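You operate a simulated robot arm through the tools that you are given. There is no shell and no other tool. Be economical: measure what you need, move in short steps, check, and stop when the job is done.

Carry out the task below with a simulated robot arm. There is one attempt and no reset: what you move stays moved.

TASK
Put two of the ink bottles from the top of the run-off table on top of the green plate.
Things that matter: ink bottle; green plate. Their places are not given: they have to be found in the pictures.

It is judged by the outcome, as a careful person would: the job done as asked, and still so three seconds after it is handed in. It fails if anything else is knocked over, pushed out of place, dropped, spilled or broken.

THE ROBOT
A 7-joint arm with a two-finger parallel gripper, fixed in place. Base frame: the origin is at the foot of the arm, x ahead of it, y to its left, z up; the work surface is at about z = 0.812. Lengths are in m, angles in degrees, forces in N, time in s.
With the tool pointing down near the work surface it reaches from about 0.3 to 0.7 m from the base axis. Its first joint turns from -66.0 to 66.0 degrees. Payload 1.57 kg.
Tool frame: the origin (TCP) lies between the finger pads and is the grasp point; the fingertips stand 0.03 m ahead of it; z points along the fingers, y is the line along which they close. The gripper opens to 0.11 m. The fingers are 0.024 m wide and 0.012 m thick; the gripper's body (0.048 by 0.112 m) begins 0.078 m behind the TCP.
Orientation is that of the tool frame in the base frame, as [roll, pitch, yaw] about the fixed x, y, z axes, in that order (R = Rz(yaw) Ry(pitch) Rx(roll)). With the fingers straight down and closing along the base's y, the tool's x points along the base's -x, its y along +y and its z along -z.

THE INTERFACE
- The arm moves only by the tool servo_tool. Its argument "plan" is a list of rows, each a list of 5 numbers: the shift along the tool's x, y, z in m, then the turn about the tool's z in degrees, then the closure in counts, from 0 (fully open) to 255 (shut). In form: [[dx, dy, dz, yaw, grip], ...]. A call has 1 to 20 rows; each row shifts and turns the commanded pose from where the row before left it, along the tool's axes as they then stand. A row lasts 0.2 s, in which the tool goes at most 0.05 m and 8.6 degrees; a call with a longer step from one row to the next is refused whole, and so is a gripper value outside its range. A pose out of reach is approached as far as the arm can. The call stops where the force on the tool passes 40 N (or 10 N more than at its start, if that is more) or the arm is blocked; 0.2 s more then pass. The fingers move at their own pace (about 0.108 m/s each) and stop on an object; they squeeze with about 39 N. The grip force told is the motor's: it shows also when the fingers shut on nothing. Time passes only in rows, and 0.2 s behind the last, so rows that do not move let the fingers close. It gives the time, the measured TCP pose, the force on the tool (base axes), the opening and the grip force at its end, in the units of the frame above (readings bear some noise).
- Cameras (640 x 400 px; columns grow to the right, rows downward): "scene" is fixed at [0.1702, -0.4099, 1.3843]; the picture's right is [0.62, -0.78, 0.00], its down [-0.58, -0.47, -0.67] and it looks along [0.52, 0.42, -0.75] (base axes); focal length 374 px, centre (320, 200). "wrist" rides on the gripper at [-0.036, 0, -0.08] in the tool frame; the picture's right is [0.00, -1.00, 0.00], its down [0.97, 0.00, -0.24] and it looks along [0.24, 0.00, 0.97] (tool axes); focal length 218 px, centre (320, 200).
- camera(camera): a new picture of that camera. No time passes.
- locate(camera, pixels): for up to 12 pixels [column, row] of the newest picture of that camera ("zoom" is the newest enlarged one), the place [x, y, z] in the base frame of the surface seen there, good to about 0.002 m. No time passes.
- close_up(camera, box): a new picture of the part [left, top, right, bottom] of that camera's present view, enlarged. No time passes.
- job_done(): hands the job in; it is judged then, once.

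Work in short steps. Measure before you move; look again where a grasp or a placing could have gone wrong, and mend it. You have 60 turns and 20 pictures in all, the two below and enlarged ones among them. Open the gripper and draw the arm clear of the work before you hand the job in, unless the task says otherwise; then end with one line.

The tools are called after "Emit:" by a JSON object that holds its "fn" and its "kwargs". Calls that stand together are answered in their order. servo_tool: Moves the arm, as the interface text tells. Its arguments: {"type":"object","properties":{"plan":{"type":"array"}},"required":["plan"]} The other tools are called the same way: camera (camera) takes a picture; locate (camera, pixels) gives the place of the surface under pixels of a picture; close_up (camera, box) takes an enlarged picture of a part of a camera's view; job_done () hands the job in.

At the start:

```text
clock: 0.0
tool_pos: [0.3942, -0.1947, 1.0938]
ee_rot: [180.0, 0.0, 180.0]
force: [-0.1, 0.0, 0.5]
finger_gap: 0.1102
grip_force: 0.0
```

scene: 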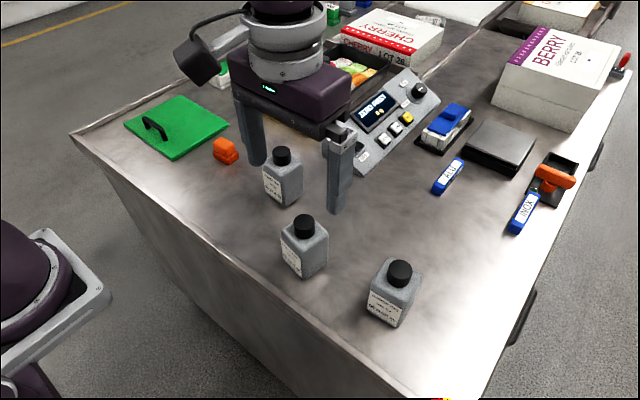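
wrist: 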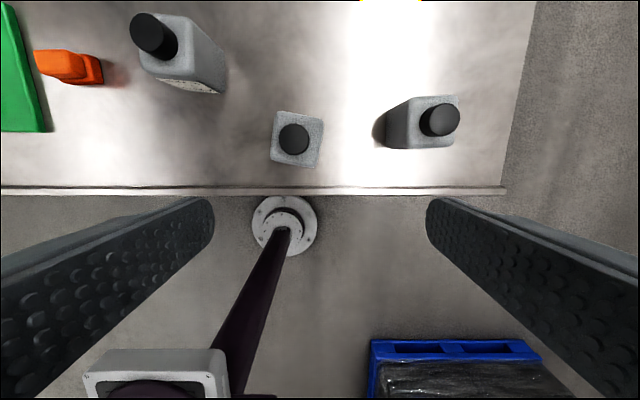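

The scene shows three bottles, with caps near (281,155), (303,226) and (400,273), and the green plate with a handle near (175,127). I'll measure these.

Emit:
{"fn": "locate", "kwargs": {"camera": "scene", "pixels": [[281, 151], [303, 220], [400, 267], [125, 126], [180, 97], [228, 125], [174, 160], [154, 122], [190, 130], [225, 150], [165, 138], [146, 121]]}}

Emit:
{"fn": "locate", "kwargs": {"camera": "wrist", "pixels": [[294, 138], [152, 36], [441, 120], [275, 113], [323, 118], [315, 166], [271, 160], [185, 25], [455, 100], [40, 130], [440, 145], [165, 75]]}}

Emit:
{"fn": "close_up", "kwargs": {"camera": "scene", "box": [100, 70, 340, 220]}}

```text
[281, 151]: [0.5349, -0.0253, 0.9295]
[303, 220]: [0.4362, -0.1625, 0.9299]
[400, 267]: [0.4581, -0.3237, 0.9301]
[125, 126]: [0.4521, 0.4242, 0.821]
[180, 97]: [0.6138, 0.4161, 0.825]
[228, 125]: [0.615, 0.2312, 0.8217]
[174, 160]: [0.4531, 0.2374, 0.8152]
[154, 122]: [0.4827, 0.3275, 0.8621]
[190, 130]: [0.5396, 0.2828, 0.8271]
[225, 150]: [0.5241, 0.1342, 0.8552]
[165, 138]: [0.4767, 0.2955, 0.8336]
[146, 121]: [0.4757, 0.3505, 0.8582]
```

```text
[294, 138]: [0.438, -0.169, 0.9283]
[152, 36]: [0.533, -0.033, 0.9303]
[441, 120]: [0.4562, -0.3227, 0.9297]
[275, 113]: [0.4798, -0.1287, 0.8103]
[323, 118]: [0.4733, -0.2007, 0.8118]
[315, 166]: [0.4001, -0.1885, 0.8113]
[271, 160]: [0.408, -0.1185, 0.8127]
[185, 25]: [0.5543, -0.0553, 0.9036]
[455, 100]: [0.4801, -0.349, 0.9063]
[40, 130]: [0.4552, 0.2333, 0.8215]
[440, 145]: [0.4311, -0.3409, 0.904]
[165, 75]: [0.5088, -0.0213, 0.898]
```

```text
2.67 times, centred on (220, 145) of scene
```

zoom: 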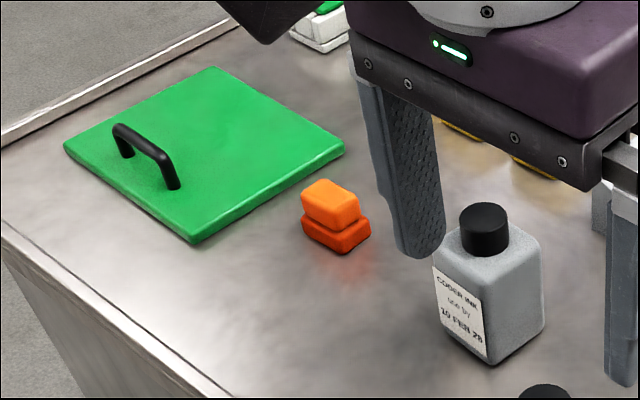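

Plate: x 0.453–0.614, y 0.233–0.42, top about 0.824, with the handle at x≈0.48. The two nearest bottles are at (0.437,-0.166) and (0.534,-0.03). I'll enlarge the wrist view to get their yaw.

Emit:
{"fn": "close_up", "kwargs": {"camera": "wrist", "box": [110, 0, 350, 150]}}

```text
2.67 times, centred on (230, 75) of wrist
```

zoom: 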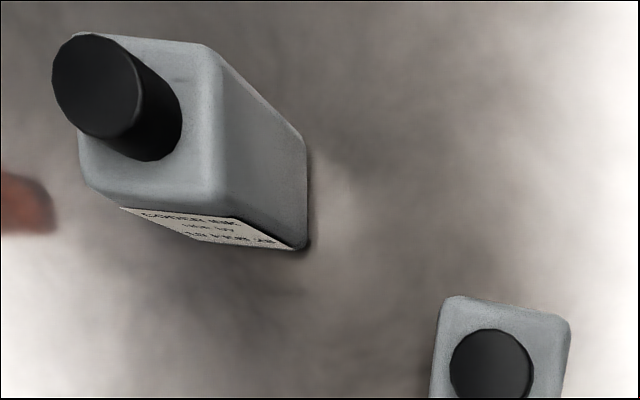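

Emit:
{"fn": "locate", "kwargs": {"camera": "zoom", "pixels": [[120, 42], [195, 48], [213, 75], [213, 185], [100, 182], [190, 200], [450, 303], [555, 318], [442, 330], [435, 375], [564, 345], [557, 385]]}}

```text
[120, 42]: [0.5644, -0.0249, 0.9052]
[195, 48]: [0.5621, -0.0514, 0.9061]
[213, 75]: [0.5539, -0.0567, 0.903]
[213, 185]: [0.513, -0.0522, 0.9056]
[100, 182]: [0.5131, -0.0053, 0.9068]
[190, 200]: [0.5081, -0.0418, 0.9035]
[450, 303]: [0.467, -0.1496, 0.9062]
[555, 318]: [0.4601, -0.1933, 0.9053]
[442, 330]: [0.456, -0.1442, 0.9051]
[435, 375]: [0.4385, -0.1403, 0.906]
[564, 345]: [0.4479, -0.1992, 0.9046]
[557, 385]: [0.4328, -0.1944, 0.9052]
```

Both are 0.055 m square. Bottle B is centred at (0.535,-0.032) with yaw about -6°, and A at about (0.438,-0.169) with yaw about -9°. I'll go above B first and check the position.

Emit:
{"fn": "servo_tool", "kwargs": {"plan": [[-0.0282, 0.0326, 0, 0, 0], [-0.0282, 0.0326, 0, 0, 0], [-0.0282, 0.0326, 0, 0, 0], [-0.0282, 0.0326, 0, 0, 0], [-0.0282, 0.0326, 0, 0, 0], [0, 0, 0, 6, 0], [0, 0, 0.04, 0, 0], [0, 0, 0.04, 0, 0], [0, 0, 0, 0, 0]]}}

Emit:
{"fn": "camera", "kwargs": {"camera": "wrist"}}

```text
clock: 2.0
tool_pos: [0.5365, -0.0353, 1.0125]
ee_rot: [-180.0, 0.0, 174.0]
force: [0.0, -0.2, -0.4]
finger_gap: 0.1101
grip_force: 0.0
```

```text
15 pictures are left
```

wrist: 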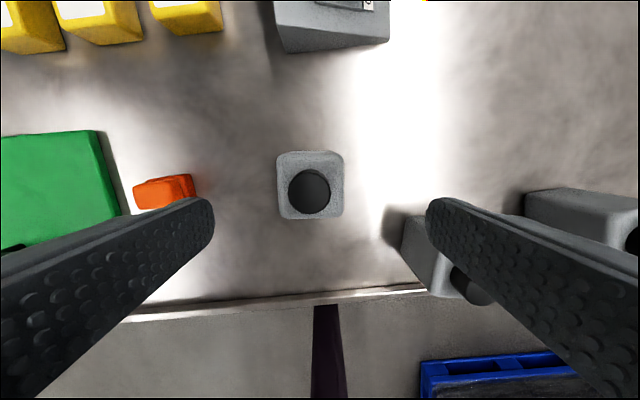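

Emit:
{"fn": "locate", "kwargs": {"camera": "wrist", "pixels": [[280, 180], [341, 180], [310, 153], [285, 218], [338, 218], [309, 192]]}}

```text
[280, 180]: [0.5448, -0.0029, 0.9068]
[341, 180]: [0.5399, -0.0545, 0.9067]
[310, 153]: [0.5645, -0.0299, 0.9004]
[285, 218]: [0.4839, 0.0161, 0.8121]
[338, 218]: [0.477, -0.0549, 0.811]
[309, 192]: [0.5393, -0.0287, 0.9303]
```

The bottle is centred at about (0.537,-0.029), so I shift +6 mm along tool y, descend to z 0.868 and close.

Emit:
{"fn": "servo_tool", "kwargs": {"plan": [[0, 0.006, 0, 0, 0], [0, 0, 0.036, 0, 0], [0, 0, 0.036, 0, 0], [0, 0, 0.036, 0, 0], [0, 0, 0.036, 0, 0], [0, 0, 0, 0, 0], [0, 0, 0, 0, 255], [0, 0, 0, 0, 255], [0, 0, 0, 0, 255]]}}

```text
clock: 4.0
tool_pos: [0.5355, -0.0243, 0.8675]
ee_rot: [179.9, -0.1, 174.1]
force: [0.5, 0.7, 0.3]
finger_gap: 0.06
grip_force: 39.4
```

Gripped (gap 0.060). Lifting and checking that it holds.

Emit:
{"fn": "servo_tool", "kwargs": {"plan": [[0, 0, -0.02, 0, 255], [0, 0, -0.04, 0, 255], [0, 0, -0.04, 0, 255], [0, 0, -0.03, 0, 255], [0, 0, 0, 0, 255]]}}

Emit:
{"fn": "camera", "kwargs": {"camera": "scene"}}

```text
clock: 5.2
tool_pos: [0.5375, -0.0237, 0.9994]
ee_rot: [-179.9, 0.0, 174.1]
force: [-0.4, -0.8, -3.0]
finger_gap: 0.0598
grip_force: 38.7
```

```text
14 pictures are left
```

scene: 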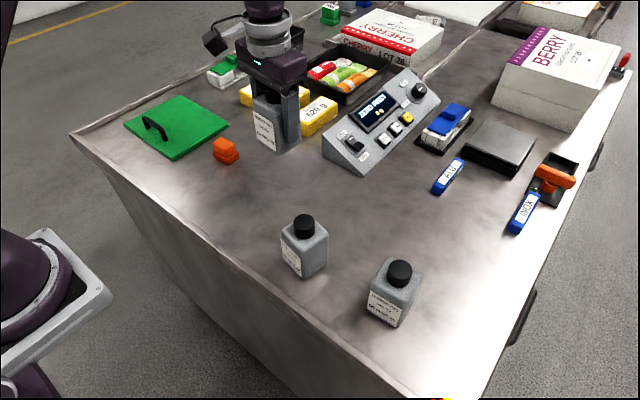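

Lifted. The plate is clear, so I check the plate-top height and the height of the boxes near the path before carrying.

Emit:
{"fn": "locate", "kwargs": {"camera": "scene", "pixels": [[175, 118], [195, 140], [183, 110], [245, 90], [302, 100], [215, 62], [226, 142], [166, 139], [146, 118], [150, 130], [205, 115], [180, 96]]}}

Emit:
{"fn": "servo_tool", "kwargs": {"plan": [[0.0035, 0.0446, 0, 0, 255], [0.0035, 0.0446, 0, 0, 255], [0.0035, 0.0446, 0, 0, 255], [0.0035, 0.0446, 0, 0, 255], [0.0035, 0.0446, 0, 0, 255], [0.0035, 0.0446, 0, 0, 255], [0.0035, 0.0446, 0, 0, 255], [0.0035, 0.0446, 0, 0, 255], [0.0035, 0.0446, 0, 0, 255], [0, 0, 0, 0, 255]]}}

Emit:
{"fn": "camera", "kwargs": {"camera": "scene"}}

```text
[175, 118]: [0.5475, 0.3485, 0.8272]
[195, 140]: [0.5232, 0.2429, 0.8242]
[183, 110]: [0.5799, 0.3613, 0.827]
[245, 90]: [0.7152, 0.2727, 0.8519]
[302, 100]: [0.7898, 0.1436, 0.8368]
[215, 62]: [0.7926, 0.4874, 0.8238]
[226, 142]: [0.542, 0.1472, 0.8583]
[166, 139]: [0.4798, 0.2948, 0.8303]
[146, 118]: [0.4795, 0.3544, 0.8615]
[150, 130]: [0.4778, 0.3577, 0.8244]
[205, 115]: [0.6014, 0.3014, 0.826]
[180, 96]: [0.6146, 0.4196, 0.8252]
```

```text
clock: 7.4
tool_pos: [0.543, 0.3749, 0.996]
ee_rot: [-179.9, -0.1, 173.9]
force: [-0.7, -0.2, -3.5]
finger_gap: 0.0599
grip_force: 39.1
```

```text
13 pictures are left
```

scene: 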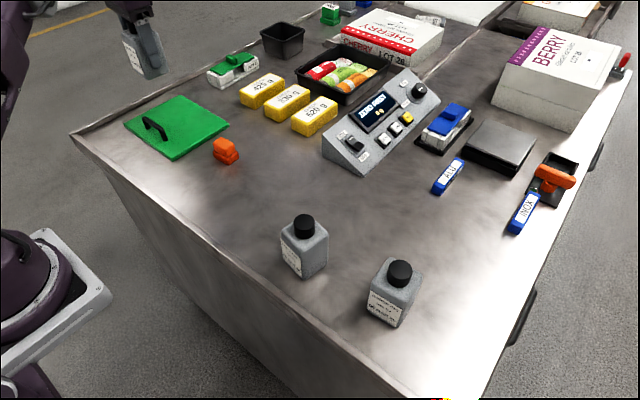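

The bottle is over the plate (top 0.827). Grip offset is 0.0555, so I lower until TCP ≈ 0.884, creeping at the end.

Emit:
{"fn": "servo_tool", "kwargs": {"plan": [[0, 0, 0.035, 0, 255], [0, 0, 0.035, 0, 255], [0, 0, 0.025, 0, 255], [0, 0, 0.011, 0, 255], [0, 0, 0.004, 0, 255], [0, 0, 0, 0, 255]]}}

Emit:
{"fn": "close_up", "kwargs": {"camera": "scene", "box": [80, 20, 272, 140]}}

```text
clock: 8.8
tool_pos: [0.5476, 0.3748, 0.889]
ee_rot: [179.9, 0.1, 174.0]
force: [-0.1, 0.1, -2.6]
finger_gap: 0.0599
grip_force: 38.6
```

```text
3.33 times, centred on (176, 80) of scene
```

zoom: 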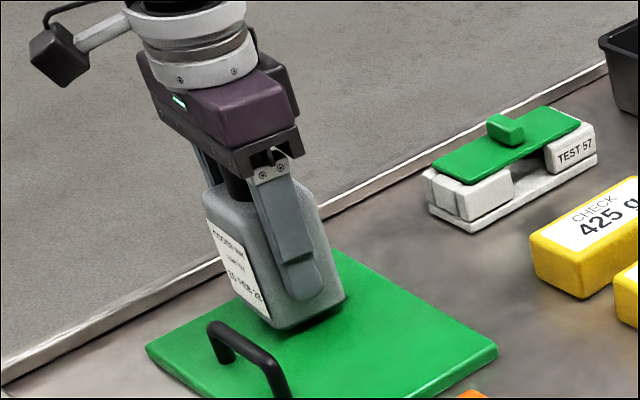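

Still hanging freely (-2.6 N). Lowering by about 5 mm more to contact.

Emit:
{"fn": "servo_tool", "kwargs": {"plan": [[0, 0, 0.002, 0, 255], [0, 0, 0.002, 0, 255], [0, 0, 0.001, 0, 255], [0, 0, 0, 0, 255]]}}

```text
clock: 9.8
tool_pos: [0.548, 0.3762, 0.8858]
ee_rot: [180.0, 0.1, 174.0]
force: [0.0, -0.4, -3.1]
finger_gap: 0.0598
grip_force: 39.6
```

Emit:
{"fn": "servo_tool", "kwargs": {"plan": [[0, 0, 0.0015, 0, 255], [0, 0, 0.001, 0, 255], [0, 0, 0, 0, 255]]}}

```text
clock: 10.6
tool_pos: [0.5448, 0.3765, 0.8819]
ee_rot: [180.0, -0.1, 174.1]
force: [1.5, -0.2, -3.0]
finger_gap: 0.0596
grip_force: 38.4
```

Noisy and still carrying the weight; stepping another 1.5 mm.

Emit:
{"fn": "servo_tool", "kwargs": {"plan": [[0, 0, 0.0015, 0, 255], [0, 0, 0, 0, 255]]}}

```text
clock: 11.2
tool_pos: [0.5469, 0.3759, 0.8816]
ee_rot: [179.9, 0.2, 174.0]
force: [-3.4, -2.9, 15.0]
finger_gap: 0.06
grip_force: 39.3
```

Contact (+15 N). Easing up 0.5 mm, then opening and retreating straight up.

Emit:
{"fn": "servo_tool", "kwargs": {"plan": [[0, 0, -0.0007, 0, 255], [0, 0, 0, 0, 80], [0, 0, 0, 0, 20], [0, 0, 0, 0, 0], [0, 0, -0.02, 0, 0], [0, 0, -0.04, 0, 0], [0, 0, -0.045, 0, 0], [0, 0, -0.045, 0, 0]]}}

Emit:
{"fn": "camera", "kwargs": {"camera": "wrist"}}

```text
clock: 13.0
tool_pos: [0.5438, 0.3704, 1.0309]
ee_rot: [-180.0, 0.0, 173.9]
force: [0.7, 0.4, 1.0]
finger_gap: 0.1098
grip_force: 0.0
out of reach, approached as far as the arm can: row 8
```

```text
11 pictures are left
```

wrist: 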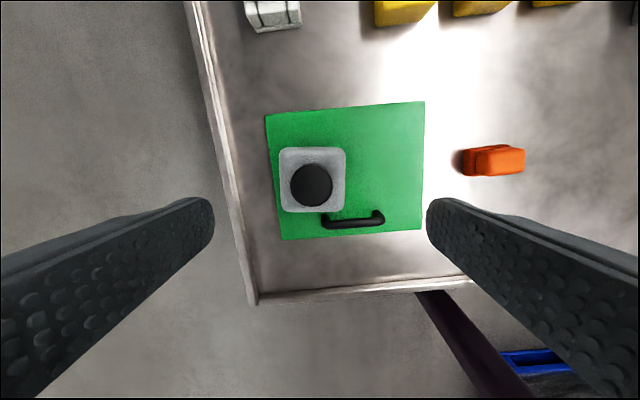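

The bottle stands on the plate. Next I move above bottle A at (0.439,-0.169).

Emit:
{"fn": "servo_tool", "kwargs": {"plan": [[0.0037, -0.0421, 0, 0, 0], [0.0037, -0.0421, 0, 0, 0], [0.0037, -0.0421, 0, 0, 0], [0.0037, -0.0421, 0, 0, 0], [0.0037, -0.0421, 0, 0, 0], [0.0037, -0.0421, 0, 0, 0], [0.0037, -0.0421, 0, 0, 0], [0.0037, -0.0421, 0, 0, 0], [0.0037, -0.0421, 0, 0, 0], [0.0037, -0.0421, 0, 0, 0], [0.0037, -0.0421, 0, 0, 0], [0.0037, -0.0421, 0, 0, 0], [0.0037, -0.0421, 0, 0, 0], [0, 0, 0, 3, 0], [0, 0, 0, 0, 0]]}}

Emit:
{"fn": "camera", "kwargs": {"camera": "wrist"}}

```text
clock: 16.2
tool_pos: [0.4349, -0.1685, 1.0298]
ee_rot: [179.9, 0.1, 171.0]
force: [-0.6, 0.9, 1.1]
finger_gap: 0.1099
grip_force: 0.1
```

```text
10 pictures are left
```

wrist: 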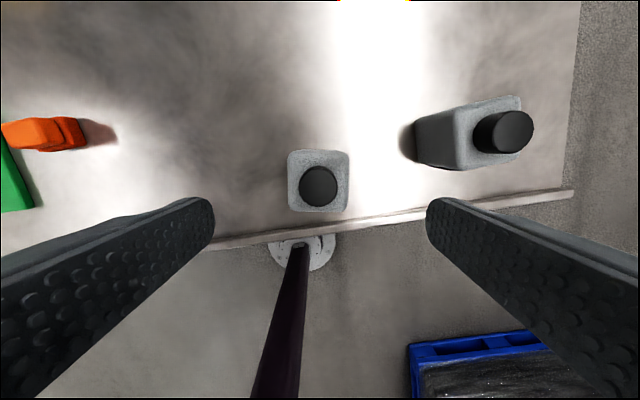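

Bottle A is centred between the fingers (cap at (318,186), about 3 mm ahead). I shift by that and descend to grip.

Emit:
{"fn": "servo_tool", "kwargs": {"plan": [[-0.003, 0.001, 0, 0, 0], [0, 0, 0.04, 0, 0], [0, 0, 0.04, 0, 0], [0, 0, 0.04, 0, 0], [0, 0, 0.042, 0, 0], [0, 0, 0, 0, 0], [0, 0, 0, 0, 255], [0, 0, 0, 0, 255], [0, 0, 0, 0, 255]]}}

```text
clock: 18.2
tool_pos: [0.4407, -0.1664, 0.8693]
ee_rot: [-179.9, 0.0, 171.1]
force: [0.2, -0.1, -0.2]
finger_gap: 0.06
grip_force: 38.6
```

Gripped. Lift and carry to above (0.546,0.273), with the bottle squared to the plate.

Emit:
{"fn": "servo_tool", "kwargs": {"plan": [[0, 0, -0.02, 0, 255], [0, 0, -0.04, 0, 255], [0, 0, -0.04, 0, 255], [0, 0, -0.03, 0, 255], [-0.0035, 0.045, 0, 0, 255], [-0.0035, 0.045, 0, 0, 255], [-0.0035, 0.045, 0, 0, 255], [-0.0035, 0.045, 0, 0, 255], [-0.0035, 0.045, 0, 0, 255], [-0.0035, 0.045, 0, 0, 255], [-0.0035, 0.045, 0, 0, 255], [-0.0035, 0.045, 0, 0, 255], [-0.0035, 0.045, 0, 0, 255], [-0.0035, 0.045, 0, 0, 255], [0, 0, 0, -8, 255], [0, 0, 0, 0, 255]]}}

Emit:
{"fn": "camera", "kwargs": {"camera": "wrist"}}

```text
clock: 21.6
tool_pos: [0.5441, 0.2729, 0.9991]
ee_rot: [180.0, 0.0, 178.9]
force: [-0.7, 0.2, -3.3]
finger_gap: 0.0597
grip_force: 39.2
```

```text
9 pictures are left
```

wrist: 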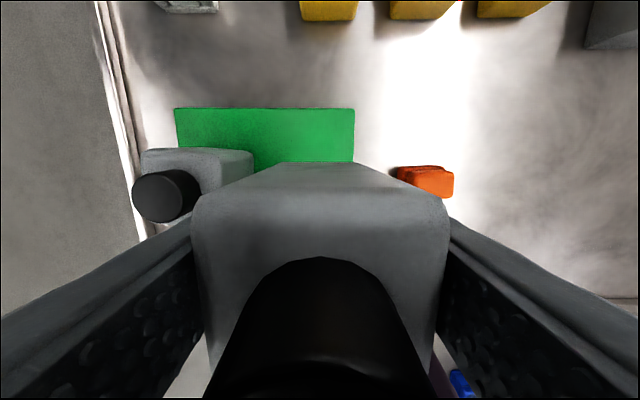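

Emit:
{"fn": "locate", "kwargs": {"camera": "wrist", "pixels": [[249, 160], [252, 175], [350, 130], [180, 130], [352, 110], [205, 160]]}}

```text
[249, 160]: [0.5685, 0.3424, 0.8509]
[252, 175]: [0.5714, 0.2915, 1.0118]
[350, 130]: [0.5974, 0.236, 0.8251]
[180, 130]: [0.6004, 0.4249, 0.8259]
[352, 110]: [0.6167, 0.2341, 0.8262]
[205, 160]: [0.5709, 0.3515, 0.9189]
```

Clear: the first bottle's edge is at y 0.342 and the plate edge at 0.235. Lowering, with small steps at the end.

Emit:
{"fn": "servo_tool", "kwargs": {"plan": [[0, 0, 0.035, 0, 255], [0, 0, 0.035, 0, 255], [0, 0, 0.025, 0, 255], [0, 0, 0.012, 0, 255], [0, 0, 0.004, 0, 255], [0, 0, 0, 0, 255]]}}

```text
clock: 23.0
tool_pos: [0.5432, 0.272, 0.8874]
ee_rot: [179.9, 0.0, 179.0]
force: [0.2, -0.8, -3.4]
finger_gap: 0.0601
grip_force: 38.4
```

Emit:
{"fn": "servo_tool", "kwargs": {"plan": [[0, 0, 0.0015, 0, 255], [0, 0, 0.001, 0, 255], [0, 0, 0, 0, 255]]}}

```text
clock: 23.8
tool_pos: [0.5443, 0.272, 0.8863]
ee_rot: [180.0, 0.0, 179.0]
force: [0.3, 0.2, -2.8]
finger_gap: 0.06
grip_force: 38.9
```

Emit:
{"fn": "servo_tool", "kwargs": {"plan": [[0, 0, 0.0015, 0, 255], [0, 0, 0, 0, 255]]}}

```text
clock: 24.4
tool_pos: [0.5442, 0.2728, 0.8835]
ee_rot: [180.0, 0.0, 179.0]
force: [0.0, 0.2, -2.7]
finger_gap: 0.0599
grip_force: 38.3
```

Emit:
{"fn": "servo_tool", "kwargs": {"plan": [[0, 0, 0.001, 0, 255], [0, 0, 0, 0, 255]]}}

```text
clock: 25.0
tool_pos: [0.5456, 0.2721, 0.8831]
ee_rot: [-180.0, 0.0, 179.0]
force: [0.4, 0.5, -4.0]
finger_gap: 0.0599
grip_force: 39.6
```

Emit:
{"fn": "servo_tool", "kwargs": {"plan": [[0, 0, 0.001, 0, 255], [0, 0, 0, 0, 255]]}}

```text
clock: 25.6
tool_pos: [0.5461, 0.2721, 0.8821]
ee_rot: [-180.0, -0.1, 179.0]
force: [0.9, -0.1, -2.5]
finger_gap: 0.0598
grip_force: 39.5
```

Emit:
{"fn": "servo_tool", "kwargs": {"plan": [[0, 0, 0.001, 0, 255], [0, 0, 0, 0, 255]]}}

```text
clock: 26.2
tool_pos: [0.5458, 0.2719, 0.8823]
ee_rot: [180.0, 0.1, 179.0]
force: [-4.6, 0.2, 18.7]
finger_gap: 0.0598
grip_force: 38.6
```

Contact. I ease up slightly, open part way (gap about 0.08) to spare the other bottle, and retreat up.

Emit:
{"fn": "servo_tool", "kwargs": {"plan": [[0, 0, -0.0007, 0, 255], [0, 0, 0, 0, 80], [0, 0, 0, 0, 70], [0, 0, 0, 0, 70], [0, 0, -0.02, 0, 70], [0, 0, -0.04, 0, 70], [0, 0, -0.04, 0, 70], [0, 0, -0.03, 0, 70], [0, 0, 0, 0, 0]]}}

```text
clock: 28.2
tool_pos: [0.5428, 0.2712, 1.0121]
ee_rot: [180.0, -0.1, 179.0]
force: [0.0, 0.3, 0.2]
finger_gap: 0.1101
grip_force: 0.1
```

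Drawing the arm back clear (toward the start) and checking.

Emit:
{"fn": "servo_tool", "kwargs": {"plan": [[0, -0.04, -0.02, 0, 0], [0, -0.04, -0.02, 0, 0], [0.01, -0.04, -0.01, 0, 0], [0.02, -0.04, 0, 0, 0], [0.02, -0.04, 0, 0, 0], [0.02, -0.04, 0, 0, 0], [0.02, -0.04, 0, 0, 0], [0.01, -0.04, 0, 0, 0], [0, -0.04, 0, 0, 0], [0, 0, 0, 0, 0]]}}

Emit:
{"fn": "camera", "kwargs": {"camera": "scene"}}

Emit:
{"fn": "close_up", "kwargs": {"camera": "scene", "box": [80, 50, 272, 170]}}

```text
clock: 30.4
tool_pos: [0.4385, -0.0897, 1.0618]
ee_rot: [180.0, 0.1, 179.0]
force: [0.3, 0.3, -0.4]
finger_gap: 0.1102
grip_force: 0.1
```

```text
8 pictures are left
```

scene: 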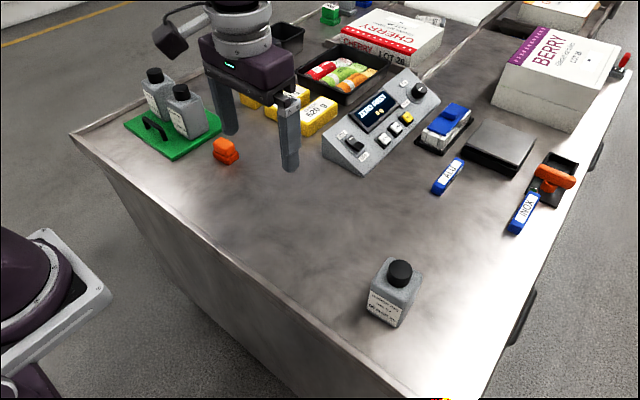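

```text
3.33 times, centred on (176, 110) of scene
```

zoom: 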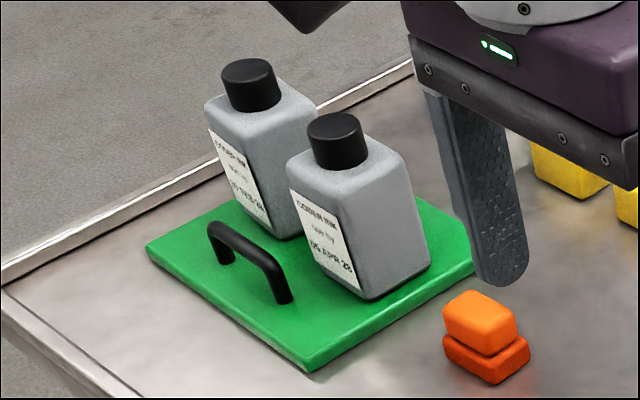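

Both bottles stand upright on the green plate and everything else is where it was, so I hand the job in.

Emit:
{"fn": "job_done", "kwargs": {}}

```text
The job is handed in.
```

Two ink bottles are standing upright on the green plate, the gripper is open and clear of the work, and the last pictures show nothing else moved.
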